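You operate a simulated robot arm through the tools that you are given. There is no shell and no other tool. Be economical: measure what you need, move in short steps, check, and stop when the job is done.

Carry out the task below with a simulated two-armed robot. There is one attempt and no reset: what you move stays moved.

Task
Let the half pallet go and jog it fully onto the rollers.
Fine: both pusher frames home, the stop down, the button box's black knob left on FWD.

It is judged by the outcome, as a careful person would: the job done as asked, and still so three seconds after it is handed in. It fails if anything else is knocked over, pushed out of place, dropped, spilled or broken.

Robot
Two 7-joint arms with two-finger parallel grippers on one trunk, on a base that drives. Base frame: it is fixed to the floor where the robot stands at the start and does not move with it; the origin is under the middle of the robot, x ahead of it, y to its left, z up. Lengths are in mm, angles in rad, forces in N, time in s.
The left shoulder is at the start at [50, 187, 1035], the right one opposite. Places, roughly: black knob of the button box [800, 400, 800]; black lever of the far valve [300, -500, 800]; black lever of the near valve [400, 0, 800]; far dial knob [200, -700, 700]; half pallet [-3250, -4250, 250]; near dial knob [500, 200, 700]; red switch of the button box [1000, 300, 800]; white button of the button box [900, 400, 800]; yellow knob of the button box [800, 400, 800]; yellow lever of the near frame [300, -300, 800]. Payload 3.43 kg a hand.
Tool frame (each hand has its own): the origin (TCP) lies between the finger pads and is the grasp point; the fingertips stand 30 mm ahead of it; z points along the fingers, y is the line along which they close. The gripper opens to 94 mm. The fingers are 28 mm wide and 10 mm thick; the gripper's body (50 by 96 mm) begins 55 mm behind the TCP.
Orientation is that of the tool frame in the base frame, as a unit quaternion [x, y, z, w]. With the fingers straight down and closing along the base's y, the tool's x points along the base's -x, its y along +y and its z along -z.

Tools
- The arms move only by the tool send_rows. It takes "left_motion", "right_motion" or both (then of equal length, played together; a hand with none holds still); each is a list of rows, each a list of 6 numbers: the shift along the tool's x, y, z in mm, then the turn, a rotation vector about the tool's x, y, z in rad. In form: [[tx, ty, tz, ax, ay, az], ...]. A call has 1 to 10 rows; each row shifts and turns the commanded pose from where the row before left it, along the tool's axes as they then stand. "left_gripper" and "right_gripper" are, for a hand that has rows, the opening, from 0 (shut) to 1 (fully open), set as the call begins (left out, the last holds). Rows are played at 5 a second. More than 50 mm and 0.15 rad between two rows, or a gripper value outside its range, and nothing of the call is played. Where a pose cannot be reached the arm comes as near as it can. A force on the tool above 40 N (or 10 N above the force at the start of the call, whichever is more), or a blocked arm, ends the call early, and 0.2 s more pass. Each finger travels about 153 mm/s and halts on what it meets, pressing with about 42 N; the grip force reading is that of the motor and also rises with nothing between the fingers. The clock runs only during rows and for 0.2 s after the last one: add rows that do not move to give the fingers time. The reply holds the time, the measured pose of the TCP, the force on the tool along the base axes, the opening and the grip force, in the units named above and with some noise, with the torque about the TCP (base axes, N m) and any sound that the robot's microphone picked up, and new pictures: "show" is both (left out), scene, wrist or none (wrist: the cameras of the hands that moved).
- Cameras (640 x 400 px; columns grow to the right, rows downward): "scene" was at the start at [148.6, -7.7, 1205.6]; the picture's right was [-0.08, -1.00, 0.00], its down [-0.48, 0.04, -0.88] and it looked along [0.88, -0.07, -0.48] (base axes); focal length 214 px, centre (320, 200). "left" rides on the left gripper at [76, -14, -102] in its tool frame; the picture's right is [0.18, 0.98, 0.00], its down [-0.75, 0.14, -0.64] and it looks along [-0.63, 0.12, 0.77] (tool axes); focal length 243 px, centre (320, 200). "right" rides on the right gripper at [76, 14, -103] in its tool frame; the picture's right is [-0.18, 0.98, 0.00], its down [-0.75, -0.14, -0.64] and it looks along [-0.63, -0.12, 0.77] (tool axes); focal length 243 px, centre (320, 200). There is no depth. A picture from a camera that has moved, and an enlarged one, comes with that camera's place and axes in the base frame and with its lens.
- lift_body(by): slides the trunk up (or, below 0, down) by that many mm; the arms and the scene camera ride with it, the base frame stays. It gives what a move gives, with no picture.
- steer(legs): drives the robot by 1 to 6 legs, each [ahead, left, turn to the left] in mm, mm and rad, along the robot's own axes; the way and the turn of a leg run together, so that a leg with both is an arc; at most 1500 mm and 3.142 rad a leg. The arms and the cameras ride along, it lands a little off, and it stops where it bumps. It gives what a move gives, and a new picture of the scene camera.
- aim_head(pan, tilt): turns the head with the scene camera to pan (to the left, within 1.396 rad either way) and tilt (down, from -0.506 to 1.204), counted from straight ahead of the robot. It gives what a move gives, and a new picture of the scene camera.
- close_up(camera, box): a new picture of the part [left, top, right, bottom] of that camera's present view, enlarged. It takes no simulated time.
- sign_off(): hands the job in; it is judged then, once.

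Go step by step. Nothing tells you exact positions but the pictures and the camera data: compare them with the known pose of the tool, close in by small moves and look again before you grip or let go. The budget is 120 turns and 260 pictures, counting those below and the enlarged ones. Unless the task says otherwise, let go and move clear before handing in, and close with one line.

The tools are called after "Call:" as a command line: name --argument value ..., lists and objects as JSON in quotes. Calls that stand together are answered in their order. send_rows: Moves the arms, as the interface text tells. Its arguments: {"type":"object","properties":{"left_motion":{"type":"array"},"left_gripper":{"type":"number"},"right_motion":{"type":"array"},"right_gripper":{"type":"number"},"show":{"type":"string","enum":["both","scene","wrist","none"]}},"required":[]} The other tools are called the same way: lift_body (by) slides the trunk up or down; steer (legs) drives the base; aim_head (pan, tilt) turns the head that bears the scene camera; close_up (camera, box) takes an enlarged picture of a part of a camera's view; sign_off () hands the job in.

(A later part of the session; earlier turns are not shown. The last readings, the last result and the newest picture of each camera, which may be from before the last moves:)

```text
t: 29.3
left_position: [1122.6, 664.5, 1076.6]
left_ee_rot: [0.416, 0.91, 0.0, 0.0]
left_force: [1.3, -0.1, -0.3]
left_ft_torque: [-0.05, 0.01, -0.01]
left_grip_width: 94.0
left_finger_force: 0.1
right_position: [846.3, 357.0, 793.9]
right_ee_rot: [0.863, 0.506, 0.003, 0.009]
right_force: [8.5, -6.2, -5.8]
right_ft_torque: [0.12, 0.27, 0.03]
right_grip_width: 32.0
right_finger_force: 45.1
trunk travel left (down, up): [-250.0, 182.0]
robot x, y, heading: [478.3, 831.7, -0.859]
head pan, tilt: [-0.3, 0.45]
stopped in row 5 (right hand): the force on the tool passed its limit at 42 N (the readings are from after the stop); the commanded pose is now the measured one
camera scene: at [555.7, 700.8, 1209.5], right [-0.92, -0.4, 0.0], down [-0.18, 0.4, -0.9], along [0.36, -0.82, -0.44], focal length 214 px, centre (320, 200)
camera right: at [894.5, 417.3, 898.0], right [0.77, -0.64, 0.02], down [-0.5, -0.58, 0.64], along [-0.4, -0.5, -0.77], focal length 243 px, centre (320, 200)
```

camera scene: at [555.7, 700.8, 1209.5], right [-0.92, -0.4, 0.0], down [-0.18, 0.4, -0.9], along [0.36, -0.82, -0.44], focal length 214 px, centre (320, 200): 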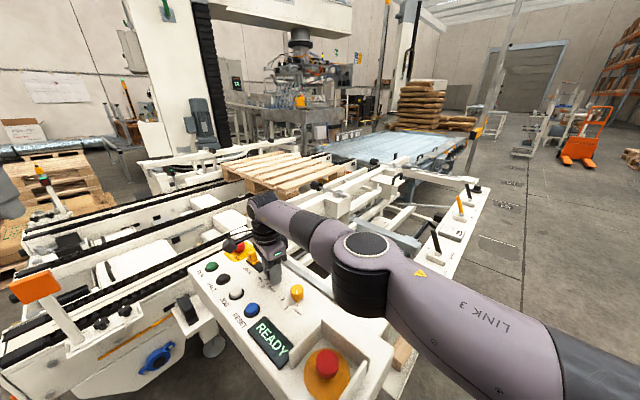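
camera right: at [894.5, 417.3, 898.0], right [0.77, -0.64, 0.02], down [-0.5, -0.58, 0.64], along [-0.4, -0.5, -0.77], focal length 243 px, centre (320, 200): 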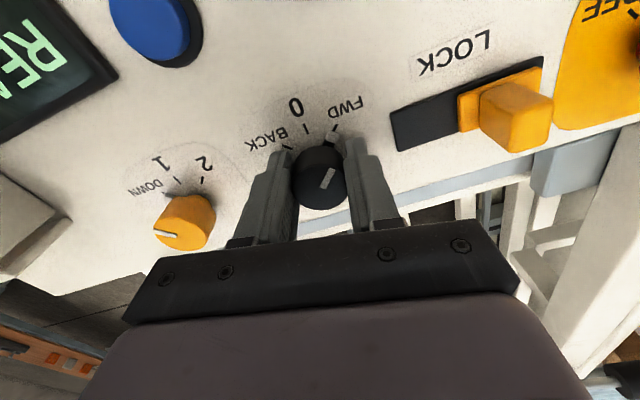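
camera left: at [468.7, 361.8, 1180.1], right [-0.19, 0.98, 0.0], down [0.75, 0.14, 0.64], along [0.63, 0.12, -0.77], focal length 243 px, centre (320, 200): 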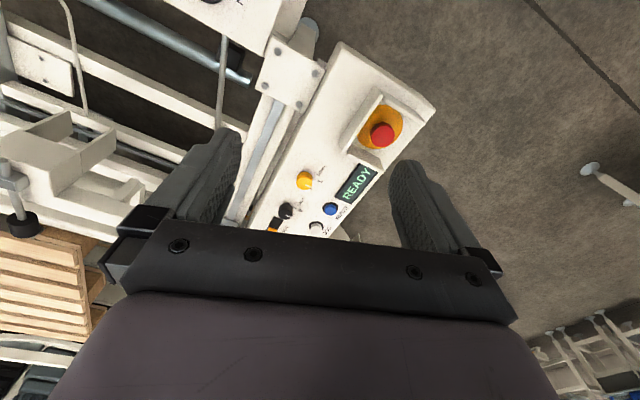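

The black knob's nose now appears to be on FWD. I'll open, lift up and check.

Call:
send_rows --right_motion '[[0, 0, 0, 0, 0, 0], [0, 0, 0, 0, 0, 0], [0, 0, -30, 0, 0, 0], [0, 0, -30, 0, 0, -0.14], [0, 0, -40, 0, 0, -0.14], [0, 0, -40, 0, 0, -0.14], [0, 0, 0, 0, 0, 0]]' --right_gripper 0.55 --show "both"

Call:
close_up --camera "right" --box '[220, 50, 460, 200]'

Call:
close_up --camera "scene" --box '[140, 110, 500, 310]'

```text
t: 30.9
left_position: [1122.9, 665.0, 1077.9]
left_ee_rot: [0.416, 0.91, 0.0, 0.001]
left_force: [0.8, -0.4, 0.4]
left_ft_torque: [-0.02, 0.0, -0.01]
left_grip_width: 94.1
left_finger_force: 0.0
right_position: [837.3, 365.2, 933.4]
right_ee_rot: [0.739, 0.674, 0.001, 0.008]
right_force: [-0.1, 0.7, 0.5]
right_ft_torque: [-0.02, 0.02, -0.02]
right_grip_width: 51.7
right_finger_force: 0.1
right hand out of reach, approached as far as the arm can: row 6
trunk travel left (down, up): [-250.0, 182.0]
robot x, y, heading: [479.3, 833.7, -0.856]
head pan, tilt: [-0.3, 0.45]
camera scene: at [554.7, 702.1, 1209.9], right [-0.92, -0.4, 0.0], down [-0.17, 0.4, -0.9], along [0.36, -0.83, -0.44], focal length 214 px, centre (320, 200)
camera right: at [858.1, 439.2, 1036.9], right [0.96, -0.27, 0.02], down [-0.22, -0.73, 0.65], along [-0.16, -0.63, -0.76], focal length 243 px, centre (320, 200)
```

scene: 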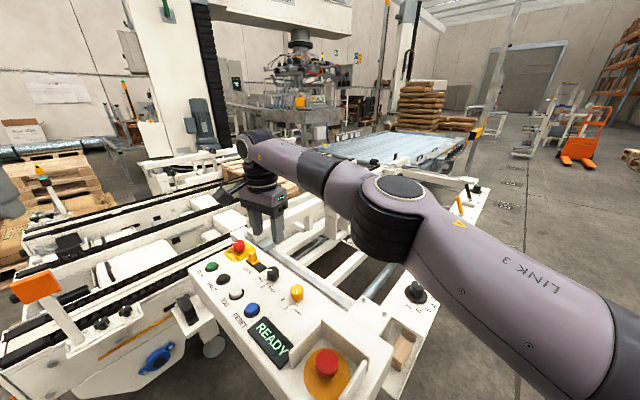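
right: 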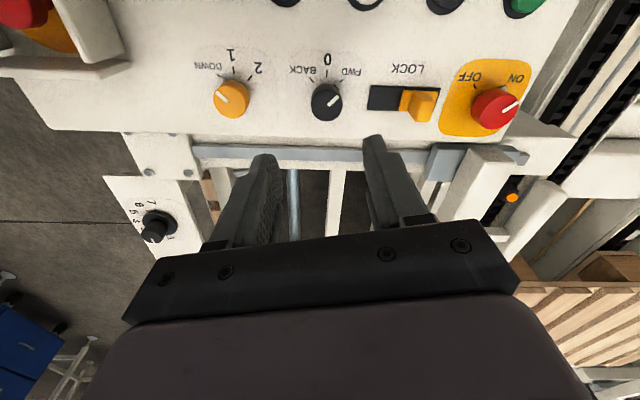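

```text
2.67 times, centred on (340, 125) of right
camera zoom: at [858.1, 439.2, 1036.9], right [0.96, -0.27, 0.02], down [-0.22, -0.73, 0.65], along [-0.16, -0.63, -0.76], focal length 647 px, centre (267, 400)
```

zoom: 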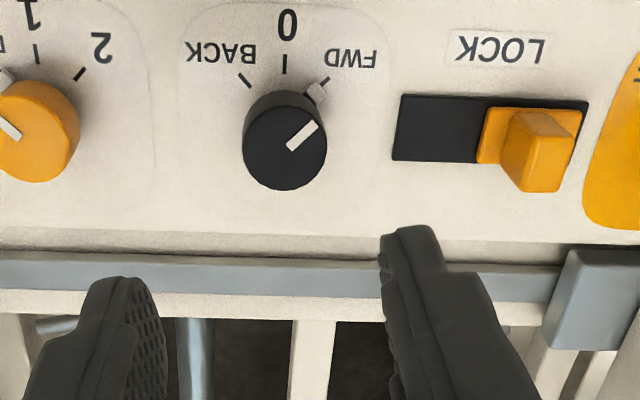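

```text
1.78 times, centred on (320, 210) of scene
camera zoom: at [554.7, 702.1, 1209.9], right [-0.92, -0.4, 0.0], down [-0.17, 0.4, -0.9], along [0.36, -0.83, -0.44], focal length 381 px, centre (320, 182)
```

zoom: 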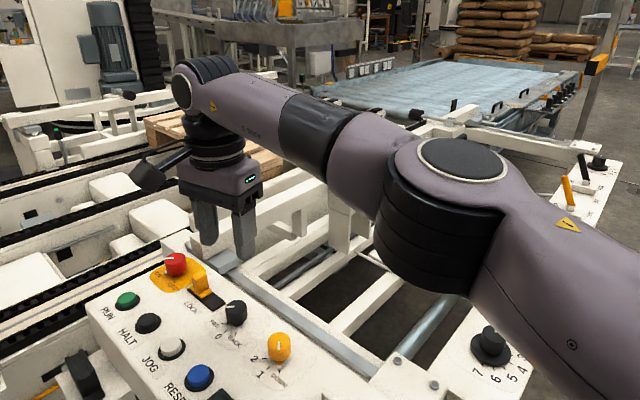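

Black knob is on FWD, yellow on DOWN. I'll tuck the right arm back up before driving to the valve panel.

Call:
send_rows --right_motion '[[10, -10, -40, 0, 0, -0.14], [20, -10, -40, 0, 0, -0.14], [30, -20, -30, 0, 0, -0.14], [40, 0, -25, 0, 0, -0.14], [40, 0, -25, 0, 0, -0.14], [40, 0, -10, 0, 0, -0.1], [0, 0, 0, 0, 0, 0]]' --show "scene"

```text
t: 32.5
left_position: [1122.5, 663.2, 1077.8]
left_ee_rot: [0.415, 0.91, 0.0, 0.001]
left_force: [-0.2, -0.3, -1.0]
left_ft_torque: [0.02, -0.01, -0.01]
left_grip_width: 94.4
left_finger_force: 0.0
right_position: [737.9, 526.5, 1098.9]
right_ee_rot: [0.417, 0.909, -0.002, 0.008]
right_force: [0.7, -0.6, 0.7]
right_ft_torque: [0.01, 0.0, 0.03]
right_grip_width: 51.7
right_finger_force: 0.1
trunk travel left (down, up): [-250.0, 182.0]
robot x, y, heading: [480.2, 830.9, -0.854]
head pan, tilt: [-0.3, 0.45]
camera scene: at [554.5, 701.7, 1209.9], right [-0.92, -0.4, 0.0], down [-0.17, 0.4, -0.9], along [0.36, -0.82, -0.44], focal length 214 px, centre (320, 200)
```

scene: 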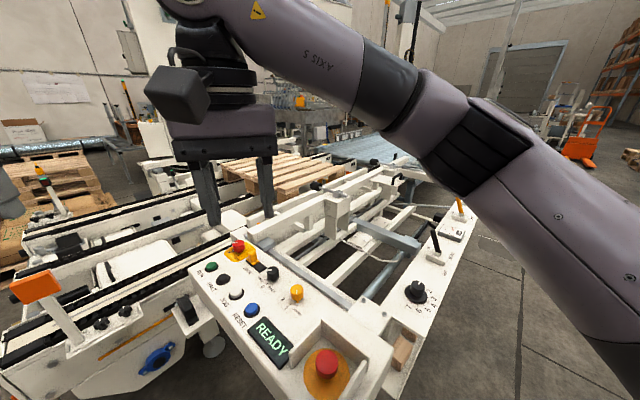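

Now driving back to stand square in front of the valve panel.

Call:
steer --legs '[[0, 0, 0.54], [-238, 0, 0], [0, -1015, 0]]'

Call:
aim_head --pan 0.0 --tilt 0.75

```text
t: 44.6
left_position: [576.0, 140.1, 1077.5]
left_ee_rot: [0.157, 0.988, 0.0, 0.001]
left_force: [-0.6, -0.9, -0.3]
left_ft_torque: [-0.01, 0.01, 0.0]
left_grip_width: 94.0
left_finger_force: 0.0
right_position: [318.1, -176.2, 1099.1]
right_ee_rot: [0.16, 0.987, 0.001, 0.01]
right_force: [0.1, -0.3, 0.1]
right_ft_torque: [0.01, -0.01, -0.01]
right_grip_width: 51.9
right_finger_force: 0.1
trunk travel left (down, up): [-250.0, 182.0]
robot x, y, heading: [-63.5, -48.2, -0.315]
head pan, tilt: [-0.3, 0.45]
camera scene: at [69.2, -119.9, 1209.9], right [-0.58, -0.82, 0.0], down [-0.35, 0.25, -0.9], along [0.73, -0.52, -0.44], focal length 214 px, centre (320, 200)
```

scene: 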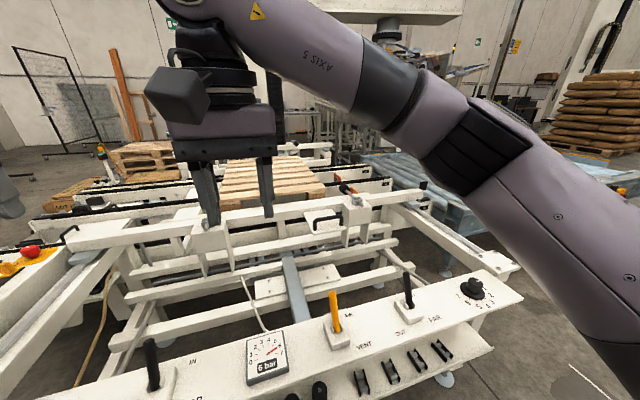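

```text
t: 45.4
left_position: [575.3, 139.7, 1077.8]
left_ee_rot: [0.157, 0.988, 0.0, 0.001]
left_force: [1.1, 0.2, 0.0]
left_ft_torque: [0.04, -0.02, 0.02]
left_grip_width: 94.2
left_finger_force: 0.1
right_position: [316.6, -176.2, 1099.6]
right_ee_rot: [0.159, 0.987, 0.0, 0.008]
right_force: [0.4, 0.0, 0.7]
right_ft_torque: [0.0, 0.0, -0.02]
right_grip_width: 51.5
right_finger_force: 0.0
trunk travel left (down, up): [-250.0, 182.0]
robot x, y, heading: [-62.3, -48.7, -0.318]
head pan, tilt: [0.0, 0.75]
camera scene: at [73.1, -92.6, 1183.5], right [-0.31, -0.95, 0.0], down [-0.65, 0.21, -0.73], along [0.7, -0.23, -0.68], focal length 214 px, centre (320, 200)
```

scene: 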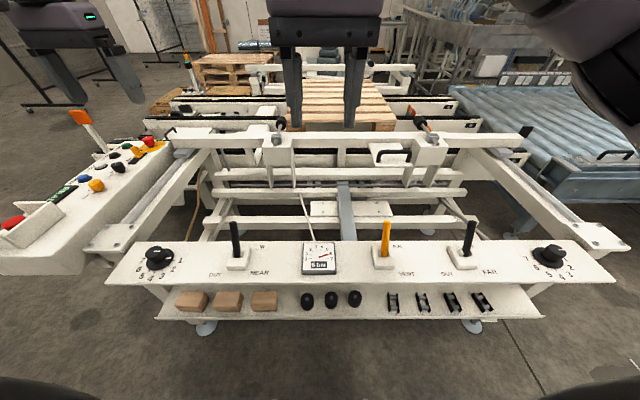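

Good square view of the panel. I'll zoom in on it.

Call:
close_up --camera "scene" --box '[130, 205, 350, 325]'

Call:
close_up --camera "scene" --box '[340, 205, 600, 325]'

Call:
close_up --camera "scene" --box '[160, 60, 540, 240]'

```text
2.91 times, centred on (240, 265) of scene
camera zoom: at [73.1, -92.6, 1183.5], right [-0.31, -0.95, 0.0], down [-0.65, 0.21, -0.73], along [0.7, -0.23, -0.68], focal length 624 px, centre (553, 11)
```

zoom: 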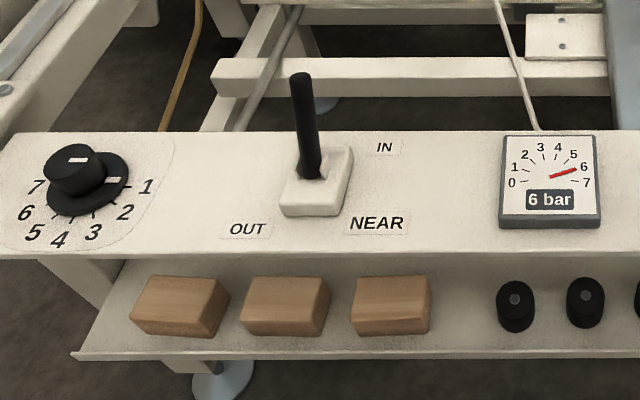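

```text
2.46 times, centred on (470, 265) of scene
camera zoom: at [73.1, -92.6, 1183.5], right [-0.31, -0.95, 0.0], down [-0.65, 0.21, -0.73], along [0.7, -0.23, -0.68], focal length 528 px, centre (-49, 40)
```

zoom: 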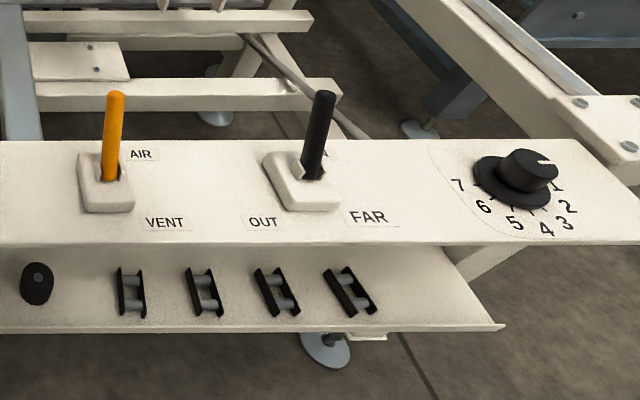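

```text
1.68 times, centred on (350, 150) of scene
camera zoom: at [73.1, -92.6, 1183.5], right [-0.31, -0.95, 0.0], down [-0.65, 0.21, -0.73], along [0.7, -0.23, -0.68], focal length 361 px, centre (270, 284)
```

zoom: 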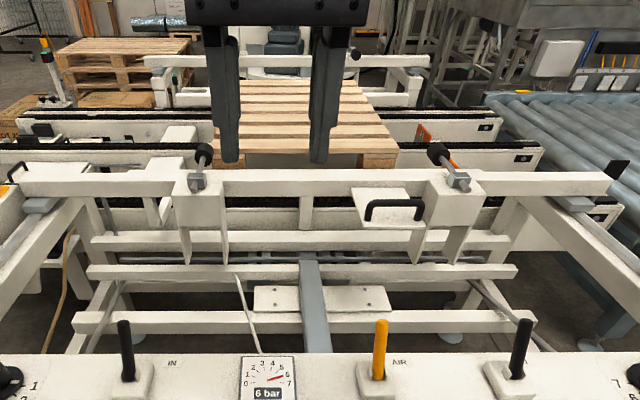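

Both valve levers lean away to IN, and yellow is on AIR with 6 bar. I take the near lever top to be at about [453, -4, 800]. I'll bring the left hand above it, high first.

Call:
send_rows --left_motion '[[15, -45, 0, 0, 0, 0], [15, -45, 0, 0, 0, 0], [15, -45, 0, 0, 0, 0], [20, -40, 10, 0, 0, 0], [10, 0, 45, 0, 0, 0], [0, 0, 45, 0, 0, 0], [0, 0, 45, 0, 0, 0], [0, 0, 25, 0, 0, 0], [0, 0, 0, 0, 0, 0]]' --left_gripper 0.6

Call:
close_up --camera "scene" --box '[160, 160, 320, 290]'

```text
t: 47.4
left_position: [463.7, 19.0, 909.5]
left_ee_rot: [0.158, 0.988, 0.0, 0.002]
left_force: [0.0, 0.3, 0.2]
left_ft_torque: [-0.02, 0.02, 0.0]
left_grip_width: 56.4
left_finger_force: 0.0
left hand out of reach, approached as far as the arm can: row 3, 4
right_position: [316.9, -175.8, 1100.1]
right_ee_rot: [0.159, 0.987, 0.0, 0.01]
right_force: [0.0, 0.5, -0.1]
right_ft_torque: [0.02, -0.04, 0.02]
right_grip_width: 51.7
right_finger_force: 0.1
trunk travel left (down, up): [-250.0, 182.0]
robot x, y, heading: [-61.3, -48.7, -0.314]
head pan, tilt: [0.0, 0.75]
camera scene: at [73.0, -92.5, 1183.5], right [-0.31, -0.95, 0.0], down [-0.65, 0.21, -0.73], along [0.69, -0.23, -0.68], focal length 214 px, centre (320, 200)
camera left: at [386.4, 27.7, 1012.8], right [0.13, 0.99, 0.0], down [0.76, -0.1, 0.64], along [0.64, -0.08, -0.77], focal length 243 px, centre (320, 200)
```

scene: 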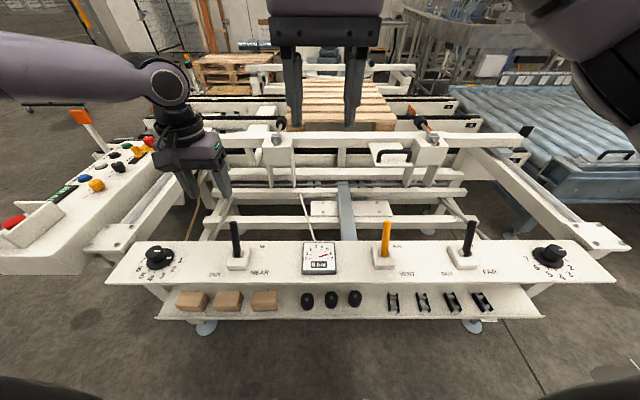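
left: 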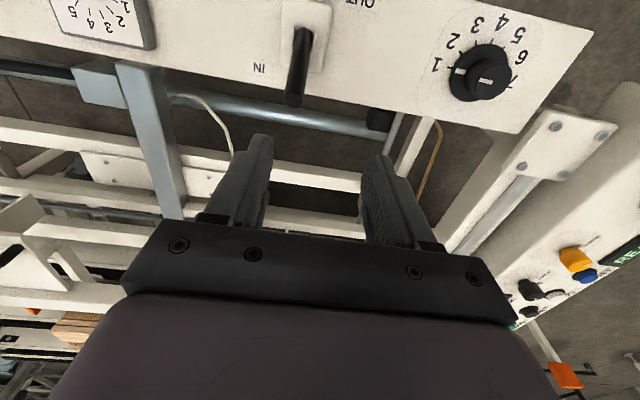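

```text
3.08 times, centred on (240, 225) of scene
camera zoom: at [73.0, -92.5, 1183.5], right [-0.31, -0.95, 0.0], down [-0.65, 0.21, -0.73], along [0.69, -0.23, -0.68], focal length 660 px, centre (566, 123)
```

zoom: 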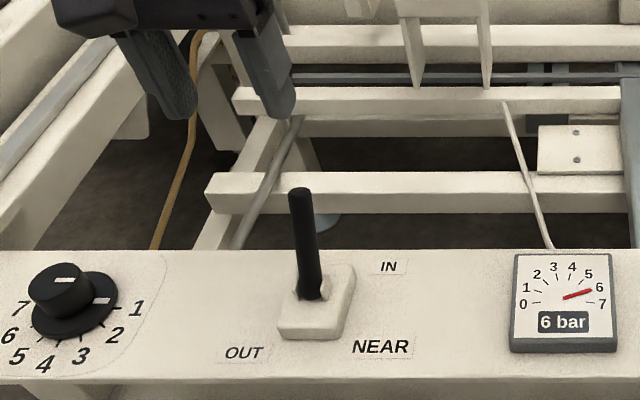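

Lever tip confirmed near [447, -2, 800], base near [419, 7, 720]. I'll centre over it and descend around it.

Call:
send_rows --left_motion '[[12, -25, 10, 0, 0, 0], [0, 0, 40, 0, 0, 0], [0, 0, 30, 0, 0, 0], [0, 0, 0, 0, 0, 0]]' --show "wrist"

```text
t: 48.4
left_position: [445.2, -1.4, 830.8]
left_ee_rot: [0.158, 0.987, 0.001, 0.0]
left_force: [0.3, -0.3, 0.0]
left_ft_torque: [0.02, 0.0, -0.05]
left_grip_width: 56.5
left_finger_force: 0.0
right_position: [316.6, -176.4, 1100.3]
right_ee_rot: [0.159, 0.987, 0.0, 0.009]
right_force: [0.2, 0.0, -0.4]
right_ft_torque: [0.0, 0.01, -0.01]
right_grip_width: 51.6
right_finger_force: 0.1
trunk travel left (down, up): [-250.0, 182.0]
robot x, y, heading: [-64.1, -49.6, -0.316]
head pan, tilt: [0.0, 0.75]
camera left: at [367.2, 8.3, 933.0], right [0.13, 0.99, 0.0], down [0.76, -0.1, 0.64], along [0.64, -0.08, -0.77], focal length 243 px, centre (320, 200)
```

left: 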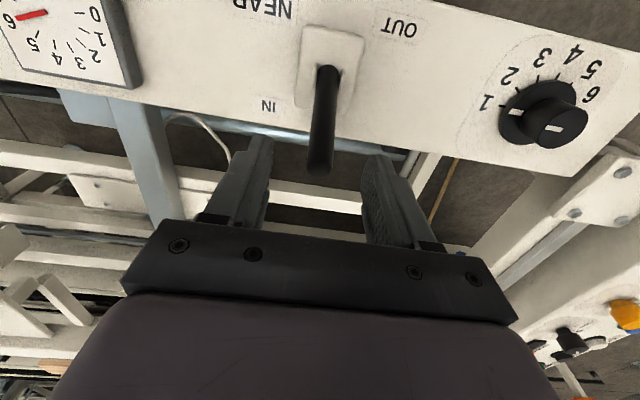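

Centred. Descend, grip, then pull the lever toward the robot.

Call:
send_rows --left_motion '[[0, 0, 20, 0, 0, 0], [0, 0, 20, 0, 0, 0], [0, 0, 0, 0, 0, 0]]' --show "none"

Call:
send_rows --left_motion '[[0, 0, 0, 0, 0, 0], [0, 0, 0, 0, 0, 0], [0, 0, 0, 0, 0, 0]]' --left_gripper 0.0 --show "wrist"

Call:
send_rows --left_motion '[[8, 0, -1, 0, 0, 0], [8, 0, -1, 0, 0, 0], [8, 0, -1, 0, 0, 0], [8, 0, 0, 0, 0, 0], [8, 0, 0, 0, 0, 0], [8, 0, 1, 0, 0, 0], [8, 0, 1, 0, 0, 0], [4, 0, 1, 0, 0, 0]]' --show "both"

```text
t: 49.2
left_position: [439.5, 8.9, 797.0]
left_ee_rot: [0.157, 0.988, 0.0, 0.001]
left_force: [0.3, -0.1, -0.6]
left_ft_torque: [0.0, 0.02, 0.01]
left_grip_width: 56.3
left_finger_force: 0.2
left hand out of reach, approached as far as the arm can: row 1, 2
right_position: [316.9, -176.2, 1099.5]
right_ee_rot: [0.158, 0.987, 0.001, 0.009]
right_force: [-0.3, -0.2, -0.5]
right_ft_torque: [0.0, 0.0, 0.0]
right_grip_width: 51.7
right_finger_force: 0.0
trunk travel left (down, up): [-250.0, 182.0]
robot x, y, heading: [-59.6, -46.8, -0.311]
head pan, tilt: [0.0, 0.75]
```

```text
t: 49.9
left_position: [435.9, 2.1, 797.5]
left_ee_rot: [0.162, 0.987, -0.008, 0.001]
left_force: [-0.7, -5.8, -3.0]
left_ft_torque: [-0.32, -0.06, -0.15]
left_grip_width: 21.2
left_finger_force: 44.9
right_position: [316.4, -178.4, 1099.9]
right_ee_rot: [0.16, 0.987, 0.0, 0.008]
right_force: [0.1, -0.9, -0.7]
right_ft_torque: [-0.01, -0.01, -0.01]
right_grip_width: 51.8
right_finger_force: 0.1
trunk travel left (down, up): [-250.0, 182.0]
robot x, y, heading: [-59.0, -45.1, -0.32]
head pan, tilt: [0.0, 0.75]
stopped in row 3 (left hand): the force on the tool passed its limit at 41 N (the readings are from after the stop); the commanded pose is now the measured one
camera left: at [359.0, 14.0, 899.3], right [0.14, 0.99, -0.02], down [0.76, -0.1, 0.64], along [0.63, -0.1, -0.77], focal length 243 px, centre (320, 200)
```

left: 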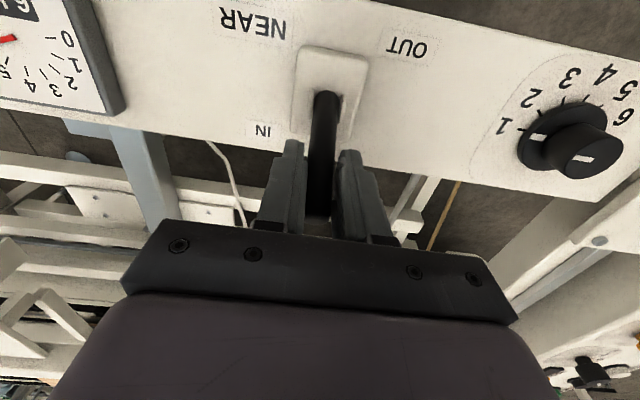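

```text
t: 51.7
left_position: [379.0, 22.7, 796.3]
left_ee_rot: [0.161, 0.987, -0.006, 0.0]
left_force: [0.5, 0.5, -1.7]
left_ft_torque: [-0.01, 0.01, 0.01]
left_grip_width: 0.2
left_finger_force: 32.8
right_position: [317.0, -176.7, 1099.4]
right_ee_rot: [0.16, 0.987, 0.001, 0.008]
right_force: [-0.8, -0.5, -0.4]
right_ft_torque: [-0.02, 0.02, -0.02]
right_grip_width: 51.6
right_finger_force: 0.0
trunk travel left (down, up): [-250.0, 182.0]
robot x, y, heading: [-61.5, -49.7, -0.321]
head pan, tilt: [0.0, 0.75]
camera scene: at [72.7, -93.2, 1183.5], right [-0.31, -0.95, 0.0], down [-0.65, 0.21, -0.73], along [0.69, -0.23, -0.68], focal length 214 px, centre (320, 200)
camera left: at [301.7, 34.1, 899.0], right [0.14, 0.99, -0.01], down [0.76, -0.1, 0.64], along [0.63, -0.1, -0.77], focal length 243 px, centre (320, 200)
```

scene: 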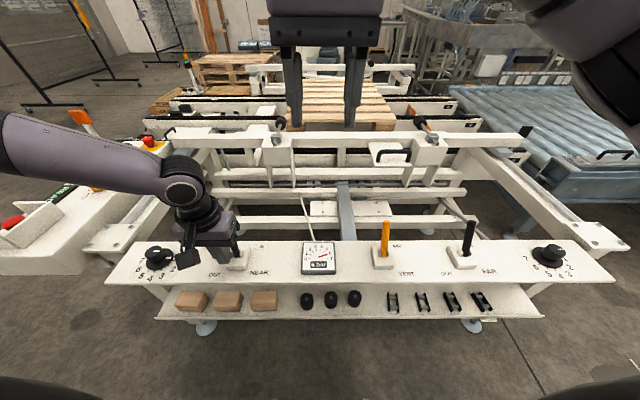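
left: 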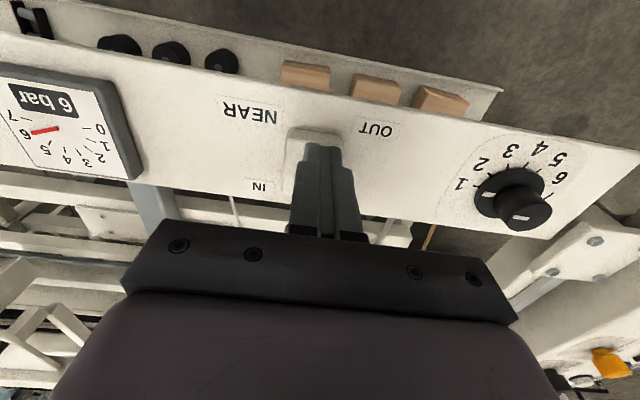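

The fingers slipped off the lever. I'll open them, lift straight up and look.

Call:
send_rows --left_motion '[[0, 0, 0, 0, 0, 0], [0, 0, -30, 0, 0, 0], [0, 0, -40, 0, 0, 0], [0, 0, -40, 0, 0, 0], [0, 0, 0, 0, 0, 0]]' --left_gripper 0.6 --show "both"

Call:
close_up --camera "scene" --box '[160, 200, 320, 300]'

```text
t: 52.9
left_position: [380.5, 24.5, 906.2]
left_ee_rot: [0.161, 0.987, -0.007, 0.0]
left_force: [0.5, 0.5, 0.5]
left_ft_torque: [0.02, -0.02, 0.0]
left_grip_width: 56.5
left_finger_force: 0.0
right_position: [316.7, -177.1, 1098.9]
right_ee_rot: [0.16, 0.987, 0.001, 0.009]
right_force: [0.1, -0.2, -0.3]
right_ft_torque: [0.0, 0.01, -0.03]
right_grip_width: 51.7
right_finger_force: 0.0
trunk travel left (down, up): [-250.0, 182.0]
robot x, y, heading: [-60.7, -48.1, -0.319]
head pan, tilt: [0.0, 0.75]
camera scene: at [72.8, -93.2, 1183.5], right [-0.31, -0.95, 0.0], down [-0.65, 0.21, -0.73], along [0.69, -0.23, -0.68], focal length 214 px, centre (320, 200)
camera left: at [302.9, 36.1, 1008.2], right [0.14, 0.99, -0.01], down [0.76, -0.1, 0.64], along [0.63, -0.1, -0.77], focal length 243 px, centre (320, 200)
```

scene: 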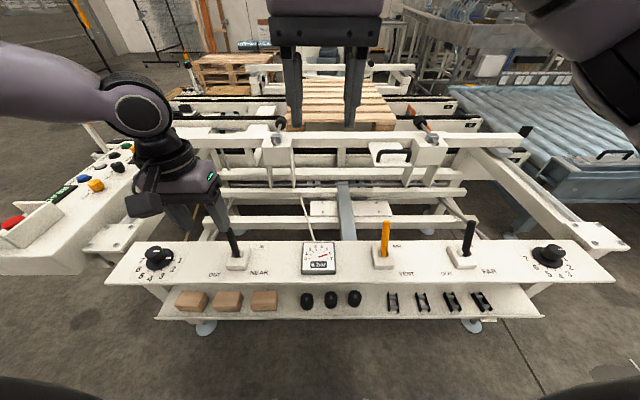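
left: 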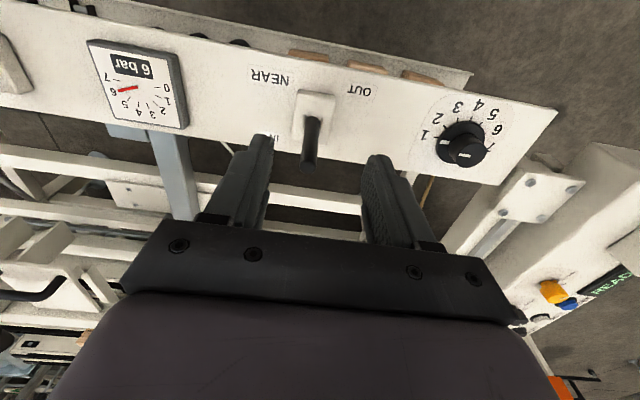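

```text
4.00 times, centred on (240, 250) of scene
camera zoom: at [72.8, -93.2, 1183.5], right [-0.31, -0.95, 0.0], down [-0.65, 0.21, -0.73], along [0.69, -0.23, -0.68], focal length 858 px, centre (640, 0)
```

zoom: 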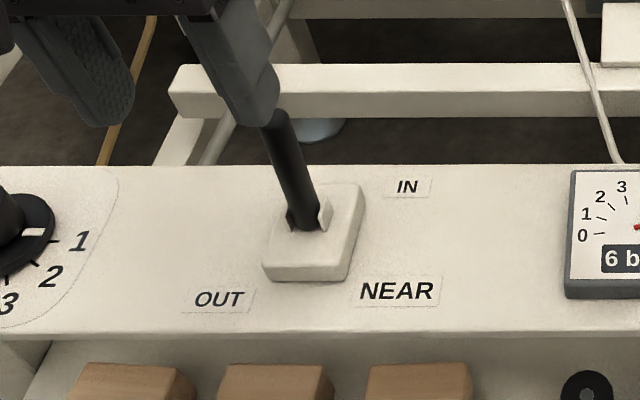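

The lever moved part-way but not to OUT. I'll look closely at its base for its slot and motion.

Call:
close_up --camera "left" --box '[250, 70, 390, 180]'

Call:
close_up --camera "scene" --box '[430, 210, 510, 280]'

Call:
close_up --camera "scene" --box '[360, 210, 440, 280]'

```text
3.64 times, centred on (320, 125) of left
camera zoom: at [302.9, 36.1, 1008.2], right [0.14, 0.99, -0.01], down [0.76, -0.1, 0.64], along [0.63, -0.1, -0.77], focal length 882 px, centre (320, 473)
```

zoom: 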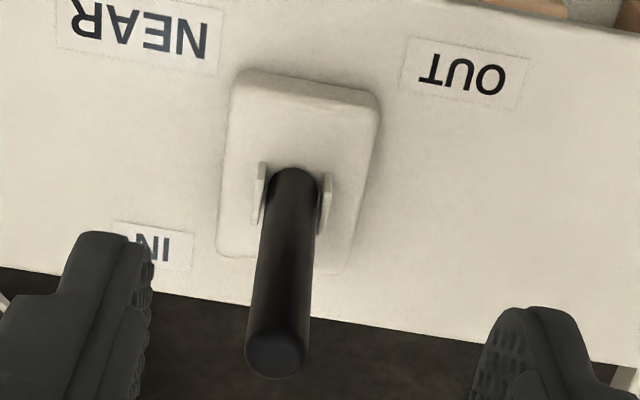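

```text
5.71 times, centred on (470, 245) of scene
camera zoom: at [72.8, -93.2, 1183.5], right [-0.31, -0.95, 0.0], down [-0.65, 0.21, -0.73], along [0.69, -0.23, -0.68], focal length 1226 px, centre (-537, -57)
```

zoom: 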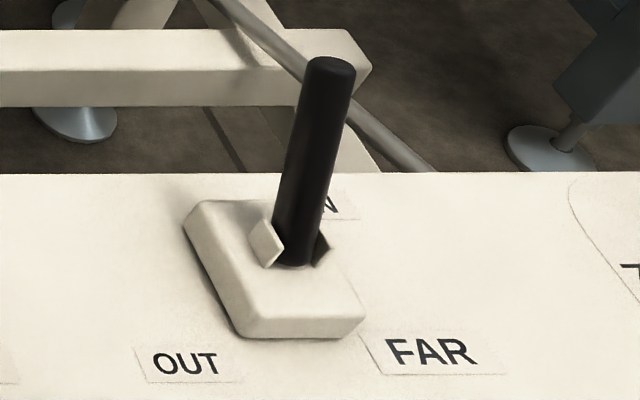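

```text
5.71 times, centred on (400, 245) of scene
camera zoom: at [72.8, -93.2, 1183.5], right [-0.31, -0.95, 0.0], down [-0.65, 0.21, -0.73], along [0.69, -0.23, -0.68], focal length 1226 px, centre (-137, -57)
```

zoom: 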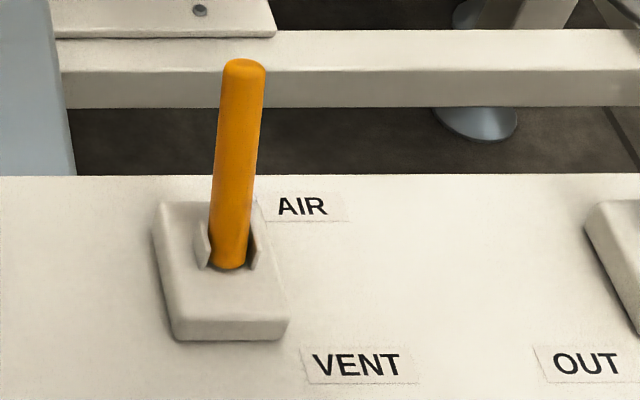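

The lever pivots toward and away from the panel and is still on the IN side. The arm was at its reach limit at that height, so I'll raise the hand a little, lower the trunk by 100 mm and drive 40 mm closer.

Call:
send_rows --left_motion '[[0, 0, -40, 0, 0, 0], [0, 0, -40, 0, 0, 0]]' --show "none" --left_gripper 0.12

Call:
lift_body --by -100

Call:
steer --legs '[[40, 0, 0]]'

Call:
close_up --camera "left" --box '[0, 0, 640, 400]'

```text
t: 53.5
left_position: [378.6, 27.4, 987.5]
left_ee_rot: [0.162, 0.987, -0.007, 0.001]
left_force: [-0.2, -0.9, 0.3]
left_ft_torque: [-0.02, -0.04, 0.01]
left_grip_width: 11.5
left_finger_force: 0.0
right_position: [316.3, -177.6, 1099.6]
right_ee_rot: [0.16, 0.987, 0.0, 0.009]
right_force: [-0.1, 0.6, 0.2]
right_ft_torque: [0.01, -0.01, 0.0]
right_grip_width: 51.6
right_finger_force: 0.0
trunk travel left (down, up): [-250.0, 182.0]
robot x, y, heading: [-64.2, -53.9, -0.324]
head pan, tilt: [0.0, 0.75]
```

```text
t: 54.8
left_position: [378.7, 27.4, 887.6]
left_ee_rot: [0.161, 0.987, -0.006, 0.001]
left_force: [0.0, -0.6, 0.0]
left_ft_torque: [0.02, 0.0, -0.04]
left_grip_width: 11.2
left_finger_force: 0.0
right_position: [316.4, -177.3, 998.2]
right_ee_rot: [0.16, 0.987, 0.0, 0.009]
right_force: [0.5, -0.1, 0.1]
right_ft_torque: [0.0, -0.01, -0.01]
right_grip_width: 51.9
right_finger_force: 0.0
trunk travel left (down, up): [-150.0, 282.0]
robot x, y, heading: [-62.4, -51.6, -0.317]
head pan, tilt: [0.0, 0.75]
```

```text
t: 55.7
left_position: [415.9, 15.7, 887.5]
left_ee_rot: [0.162, 0.987, -0.006, -0.001]
left_force: [-0.7, 0.7, 0.8]
left_ft_torque: [0.02, -0.03, 0.01]
left_grip_width: 11.4
left_finger_force: 0.0
right_position: [354.7, -189.3, 999.7]
right_ee_rot: [0.161, 0.987, 0.0, 0.009]
right_force: [0.4, 0.3, -0.5]
right_ft_torque: [-0.02, -0.02, 0.0]
right_grip_width: 51.6
right_finger_force: 0.0
trunk travel left (down, up): [-150.0, 282.0]
robot x, y, heading: [-23.4, -58.5, -0.318]
head pan, tilt: [0.0, 0.75]
camera scene: at [110.5, -105.5, 1083.4], right [-0.31, -0.95, 0.0], down [-0.65, 0.21, -0.73], along [0.69, -0.23, -0.68], focal length 214 px, centre (320, 200)
```

scene: 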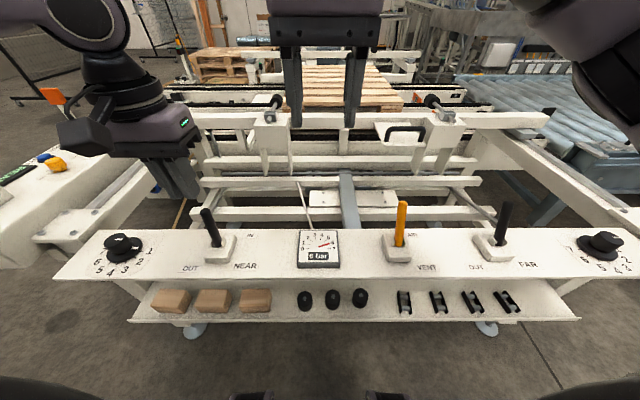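

```text
1.00 times, centred on (320, 200) of left (not enlarged: the box is as wide or as high as the picture)
camera zoom: at [338.9, 26.3, 989.6], right [0.14, 0.99, -0.01], down [0.76, -0.1, 0.64], along [0.63, -0.1, -0.77], focal length 243 px, centre (320, 200)
```

zoom: 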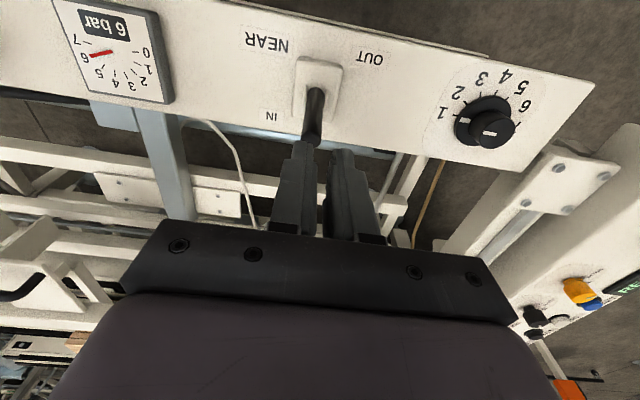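

The lever is now near upright at about [429, 4] at its tip. I'll go beyond it with the fingers slightly open, descend behind it, then pull it toward me.

Call:
send_rows --left_motion '[[-26, -4, 0, 0, 0, 0], [-26, -4, 0, 0, 0, 0], [0, 0, 40, 0, 0, 0], [0, 0, 30, 0, 0, 0], [0, 0, 27, 0, 0, 0], [0, 0, 0, 0, 0, 0]]'

Call:
close_up --camera "scene" --box '[150, 170, 310, 290]'

```text
t: 57.1
left_position: [462.8, -9.0, 789.5]
left_ee_rot: [0.162, 0.987, -0.006, 0.001]
left_force: [-0.3, -0.5, -0.1]
left_ft_torque: [0.02, -0.01, 0.0]
left_grip_width: 11.4
left_finger_force: 0.1
right_position: [355.1, -189.5, 999.5]
right_ee_rot: [0.16, 0.987, 0.0, 0.008]
right_force: [0.1, -0.5, 0.0]
right_ft_torque: [0.01, -0.01, 0.0]
right_grip_width: 51.7
right_finger_force: 0.1
trunk travel left (down, up): [-150.0, 282.0]
robot x, y, heading: [-23.2, -60.1, -0.315]
head pan, tilt: [0.0, 0.75]
camera scene: at [110.4, -105.5, 1083.5], right [-0.31, -0.95, 0.0], down [-0.65, 0.21, -0.73], along [0.69, -0.23, -0.68], focal length 214 px, centre (320, 200)
camera left: at [385.9, 1.9, 892.4], right [0.14, 0.99, -0.01], down [0.76, -0.1, 0.64], along [0.63, -0.1, -0.77], focal length 243 px, centre (320, 200)
```

scene: 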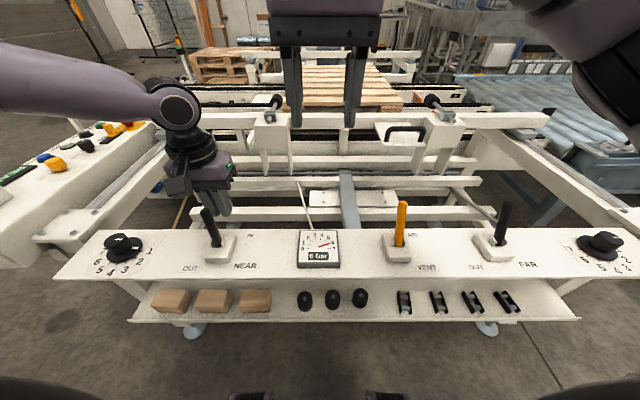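
left: 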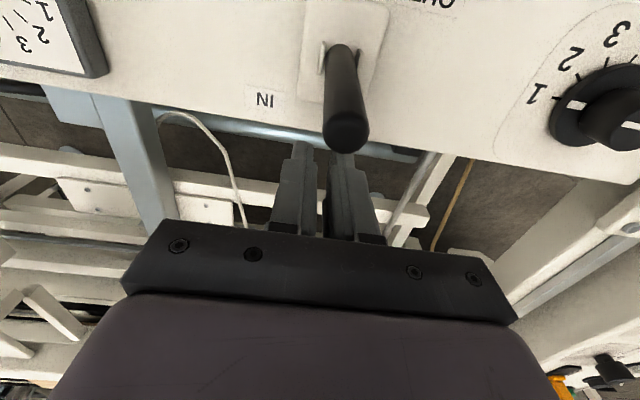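

```text
3.33 times, centred on (230, 230) of scene
camera zoom: at [110.4, -105.5, 1083.5], right [-0.31, -0.95, 0.0], down [-0.65, 0.21, -0.73], along [0.69, -0.23, -0.68], focal length 715 px, centre (620, 100)
```

zoom: 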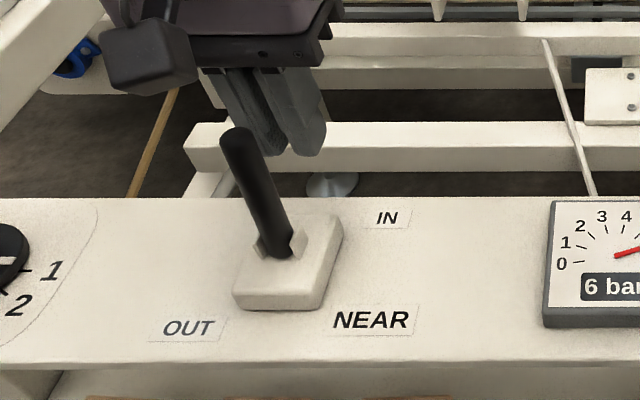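

The fingers are behind the lever, about 9 mm too far to the right. I'll correct and pull back.

Call:
send_rows --left_motion '[[0, 9, 8, 0, 0, 0], [12, 0, 0, 0, 0, 0], [12, 0, 0, 0, 0, 0], [12, 0, 0, 0, 0, 0], [12, 0, 0, 0, 0, 0], [12, 0, 0, 0, 0, 0], [0, 0, 0, 0, 0, 0]]'

Call:
close_up --camera "scene" --box '[150, 170, 310, 290]'

```text
t: 58.4
left_position: [428.4, 12.4, 788.3]
left_ee_rot: [0.16, 0.987, -0.011, 0.017]
left_force: [1.5, -0.1, 2.4]
left_ft_torque: [-0.05, -0.06, 0.0]
left_grip_width: 11.1
left_finger_force: 0.0
right_position: [355.1, -189.0, 999.4]
right_ee_rot: [0.161, 0.987, 0.001, 0.009]
right_force: [-0.3, -0.8, 0.1]
right_ft_torque: [0.01, 0.0, 0.01]
right_grip_width: 51.4
right_finger_force: 0.0
trunk travel left (down, up): [-150.0, 282.0]
robot x, y, heading: [-21.7, -63.1, -0.322]
head pan, tilt: [0.0, 0.75]
stopped in row 6 (left hand): the force on the tool passed its limit at 48 N (the readings are from after the stop); the commanded pose is now the measured one
camera scene: at [110.6, -105.7, 1083.5], right [-0.31, -0.95, 0.0], down [-0.65, 0.21, -0.73], along [0.69, -0.23, -0.68], focal length 214 px, centre (320, 200)
camera left: at [347.9, 23.6, 887.5], right [0.13, 0.99, -0.02], down [0.74, -0.08, 0.67], along [0.66, -0.11, -0.75], focal length 243 px, centre (320, 200)
```

scene: 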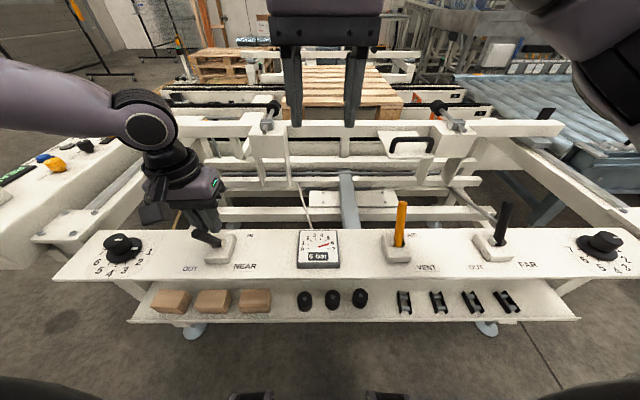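
left: 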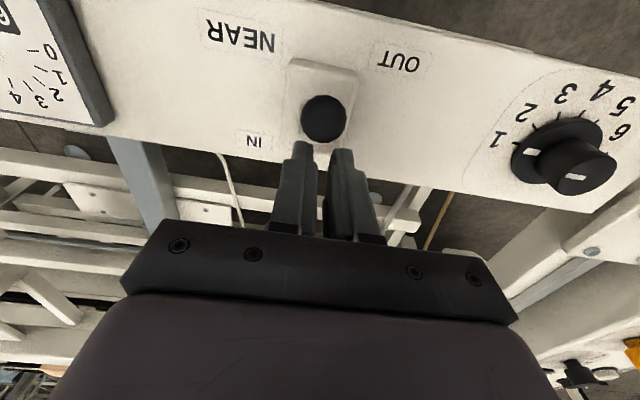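

```text
3.33 times, centred on (230, 230) of scene
camera zoom: at [110.6, -105.7, 1083.5], right [-0.31, -0.95, 0.0], down [-0.65, 0.21, -0.73], along [0.69, -0.23, -0.68], focal length 715 px, centre (620, 100)
```

zoom: 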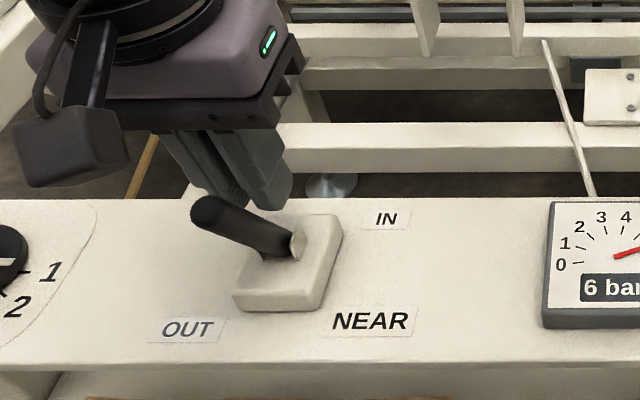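

The lever is now over at OUT and the near frame has begun to move toward me. I'll lift the hand clear and watch.

Call:
send_rows --left_motion '[[-10, 0, -10, 0, 0, 0], [0, 0, -40, 0, 0, 0], [0, 0, -40, 0, 0, 0], [0, 0, -40, 0, 0, 0], [10, 30, -20, 0, 0, 0], [10, 40, 0, 0, 0, 0], [0, 0, 0, 0, 0, 0], [0, 0, 0, 0, 0, 0]]' --show "scene"

Call:
close_up --camera "scene" --box '[150, 70, 470, 270]'

```text
t: 60.2
left_position: [436.8, 86.7, 934.2]
left_ee_rot: [0.16, 0.987, -0.01, 0.016]
left_force: [0.4, -0.2, 0.4]
left_ft_torque: [-0.04, 0.0, -0.02]
left_grip_width: 11.2
left_finger_force: 0.0
right_position: [355.3, -189.4, 999.4]
right_ee_rot: [0.16, 0.987, 0.0, 0.01]
right_force: [0.4, -1.1, 0.3]
right_ft_torque: [-0.01, 0.01, -0.03]
right_grip_width: 51.8
right_finger_force: 0.1
trunk travel left (down, up): [-150.0, 282.0]
robot x, y, heading: [-24.7, -61.6, -0.319]
head pan, tilt: [0.0, 0.75]
camera scene: at [110.9, -105.9, 1083.5], right [-0.31, -0.95, 0.0], down [-0.65, 0.21, -0.73], along [0.69, -0.23, -0.68], focal length 214 px, centre (320, 200)
```

scene: 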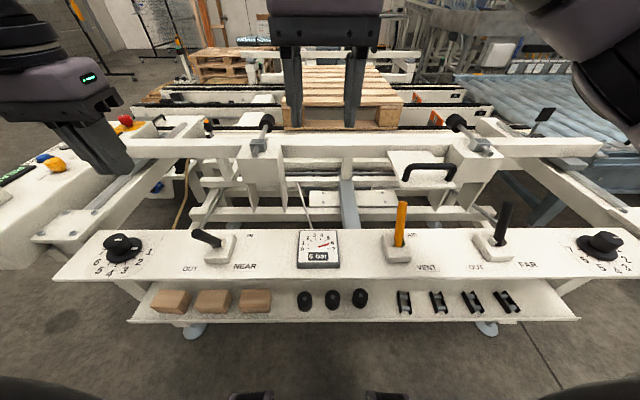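

```text
2.00 times, centred on (310, 170) of scene
camera zoom: at [110.9, -105.9, 1083.5], right [-0.31, -0.95, 0.0], down [-0.65, 0.21, -0.73], along [0.69, -0.23, -0.68], focal length 429 px, centre (340, 260)
```

zoom: 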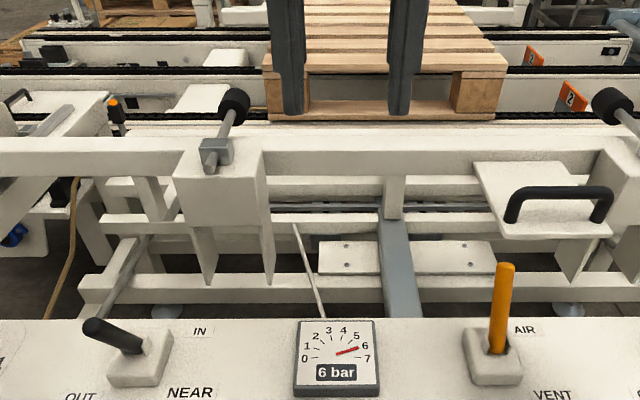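

The near frame is moving out to its home. Next is the far lever; I'll drive 170 mm to the right so it sits like the near one did for the other hand.

Call:
steer --legs '[[0, -170, 0]]'

Call:
close_up --camera "right" --box '[0, 0, 640, 400]'

```text
t: 62.3
left_position: [383.8, -72.1, 934.6]
left_ee_rot: [0.158, 0.987, -0.011, 0.015]
left_force: [0.3, -0.1, -0.2]
left_ft_torque: [-0.02, -0.02, 0.02]
left_grip_width: 11.4
left_finger_force: 0.1
right_position: [302.3, -347.3, 999.7]
right_ee_rot: [0.159, 0.987, 0.0, 0.009]
right_force: [0.2, 0.6, -0.6]
right_ft_torque: [0.02, -0.02, -0.03]
right_grip_width: 51.9
right_finger_force: 0.1
trunk travel left (down, up): [-150.0, 282.0]
robot x, y, heading: [-71.6, -220.5, -0.318]
head pan, tilt: [0.0, 0.75]
camera scene: at [58.8, -264.2, 1083.5], right [-0.31, -0.95, 0.0], down [-0.65, 0.21, -0.73], along [0.69, -0.23, -0.68], focal length 214 px, centre (320, 200)
```

scene: 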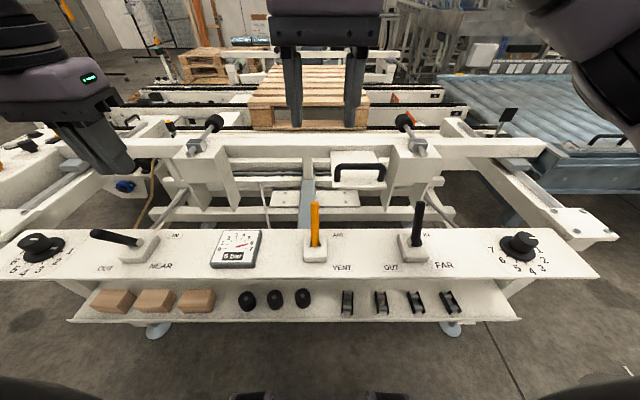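

```text
1.00 times, centred on (320, 200) of right (not enlarged: the box is as wide or as high as the picture)
camera zoom: at [233.7, -310.4, 1102.0], right [0.48, 0.88, 0.01], down [0.66, -0.37, 0.65], along [0.58, -0.31, -0.76], focal length 243 px, centre (320, 200)
```

zoom: 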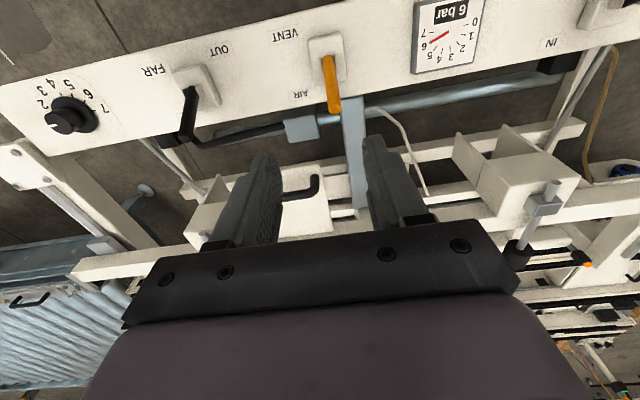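

The near frame keeps moving home. Far lever tip is at about [276, -535, 800], leaning IN. I'll move the right hand beyond it, high first.

Call:
send_rows --right_motion '[[-14, -47, 10, 0, 0, 0], [-14, -47, 10, 0, 0, 0], [-14, -47, 10, 0, 0, 0], [-14, -46, 10, 0, 0, 0], [-15, 0, 40, 0, 0, 0], [0, 0, 40, 0, 0, 0], [0, 0, 0, 0, 0, 0]]' --right_gripper 0.12

```text
t: 63.9
left_position: [384.4, -72.0, 935.6]
left_ee_rot: [0.158, 0.987, -0.011, 0.015]
left_force: [0.3, 0.1, -0.1]
left_ft_torque: [0.02, 0.02, 0.01]
left_grip_width: 11.3
left_finger_force: 0.0
right_position: [315.5, -546.9, 879.5]
right_ee_rot: [0.159, 0.987, 0.0, 0.009]
right_force: [0.5, -0.2, 0.1]
right_ft_torque: [-0.01, -0.02, 0.02]
right_grip_width: 11.3
right_finger_force: 0.1
trunk travel left (down, up): [-150.0, 282.0]
robot x, y, heading: [-74.8, -221.5, -0.317]
head pan, tilt: [0.0, 0.75]
camera scene: at [58.8, -264.2, 1083.5], right [-0.31, -0.95, 0.0], down [-0.65, 0.21, -0.73], along [0.69, -0.23, -0.68], focal length 214 px, centre (320, 200)
camera right: at [245.2, -510.1, 982.1], right [0.48, 0.88, 0.01], down [0.66, -0.37, 0.65], along [0.58, -0.31, -0.76], focal length 243 px, centre (320, 200)
```

scene: 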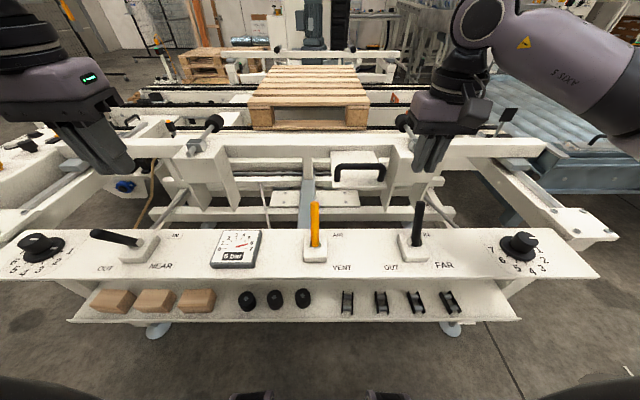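
right: 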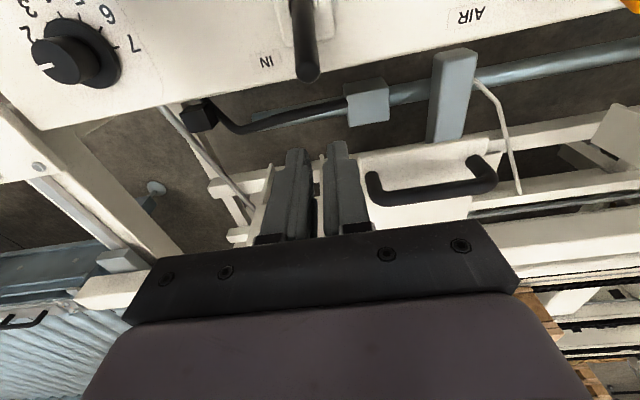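

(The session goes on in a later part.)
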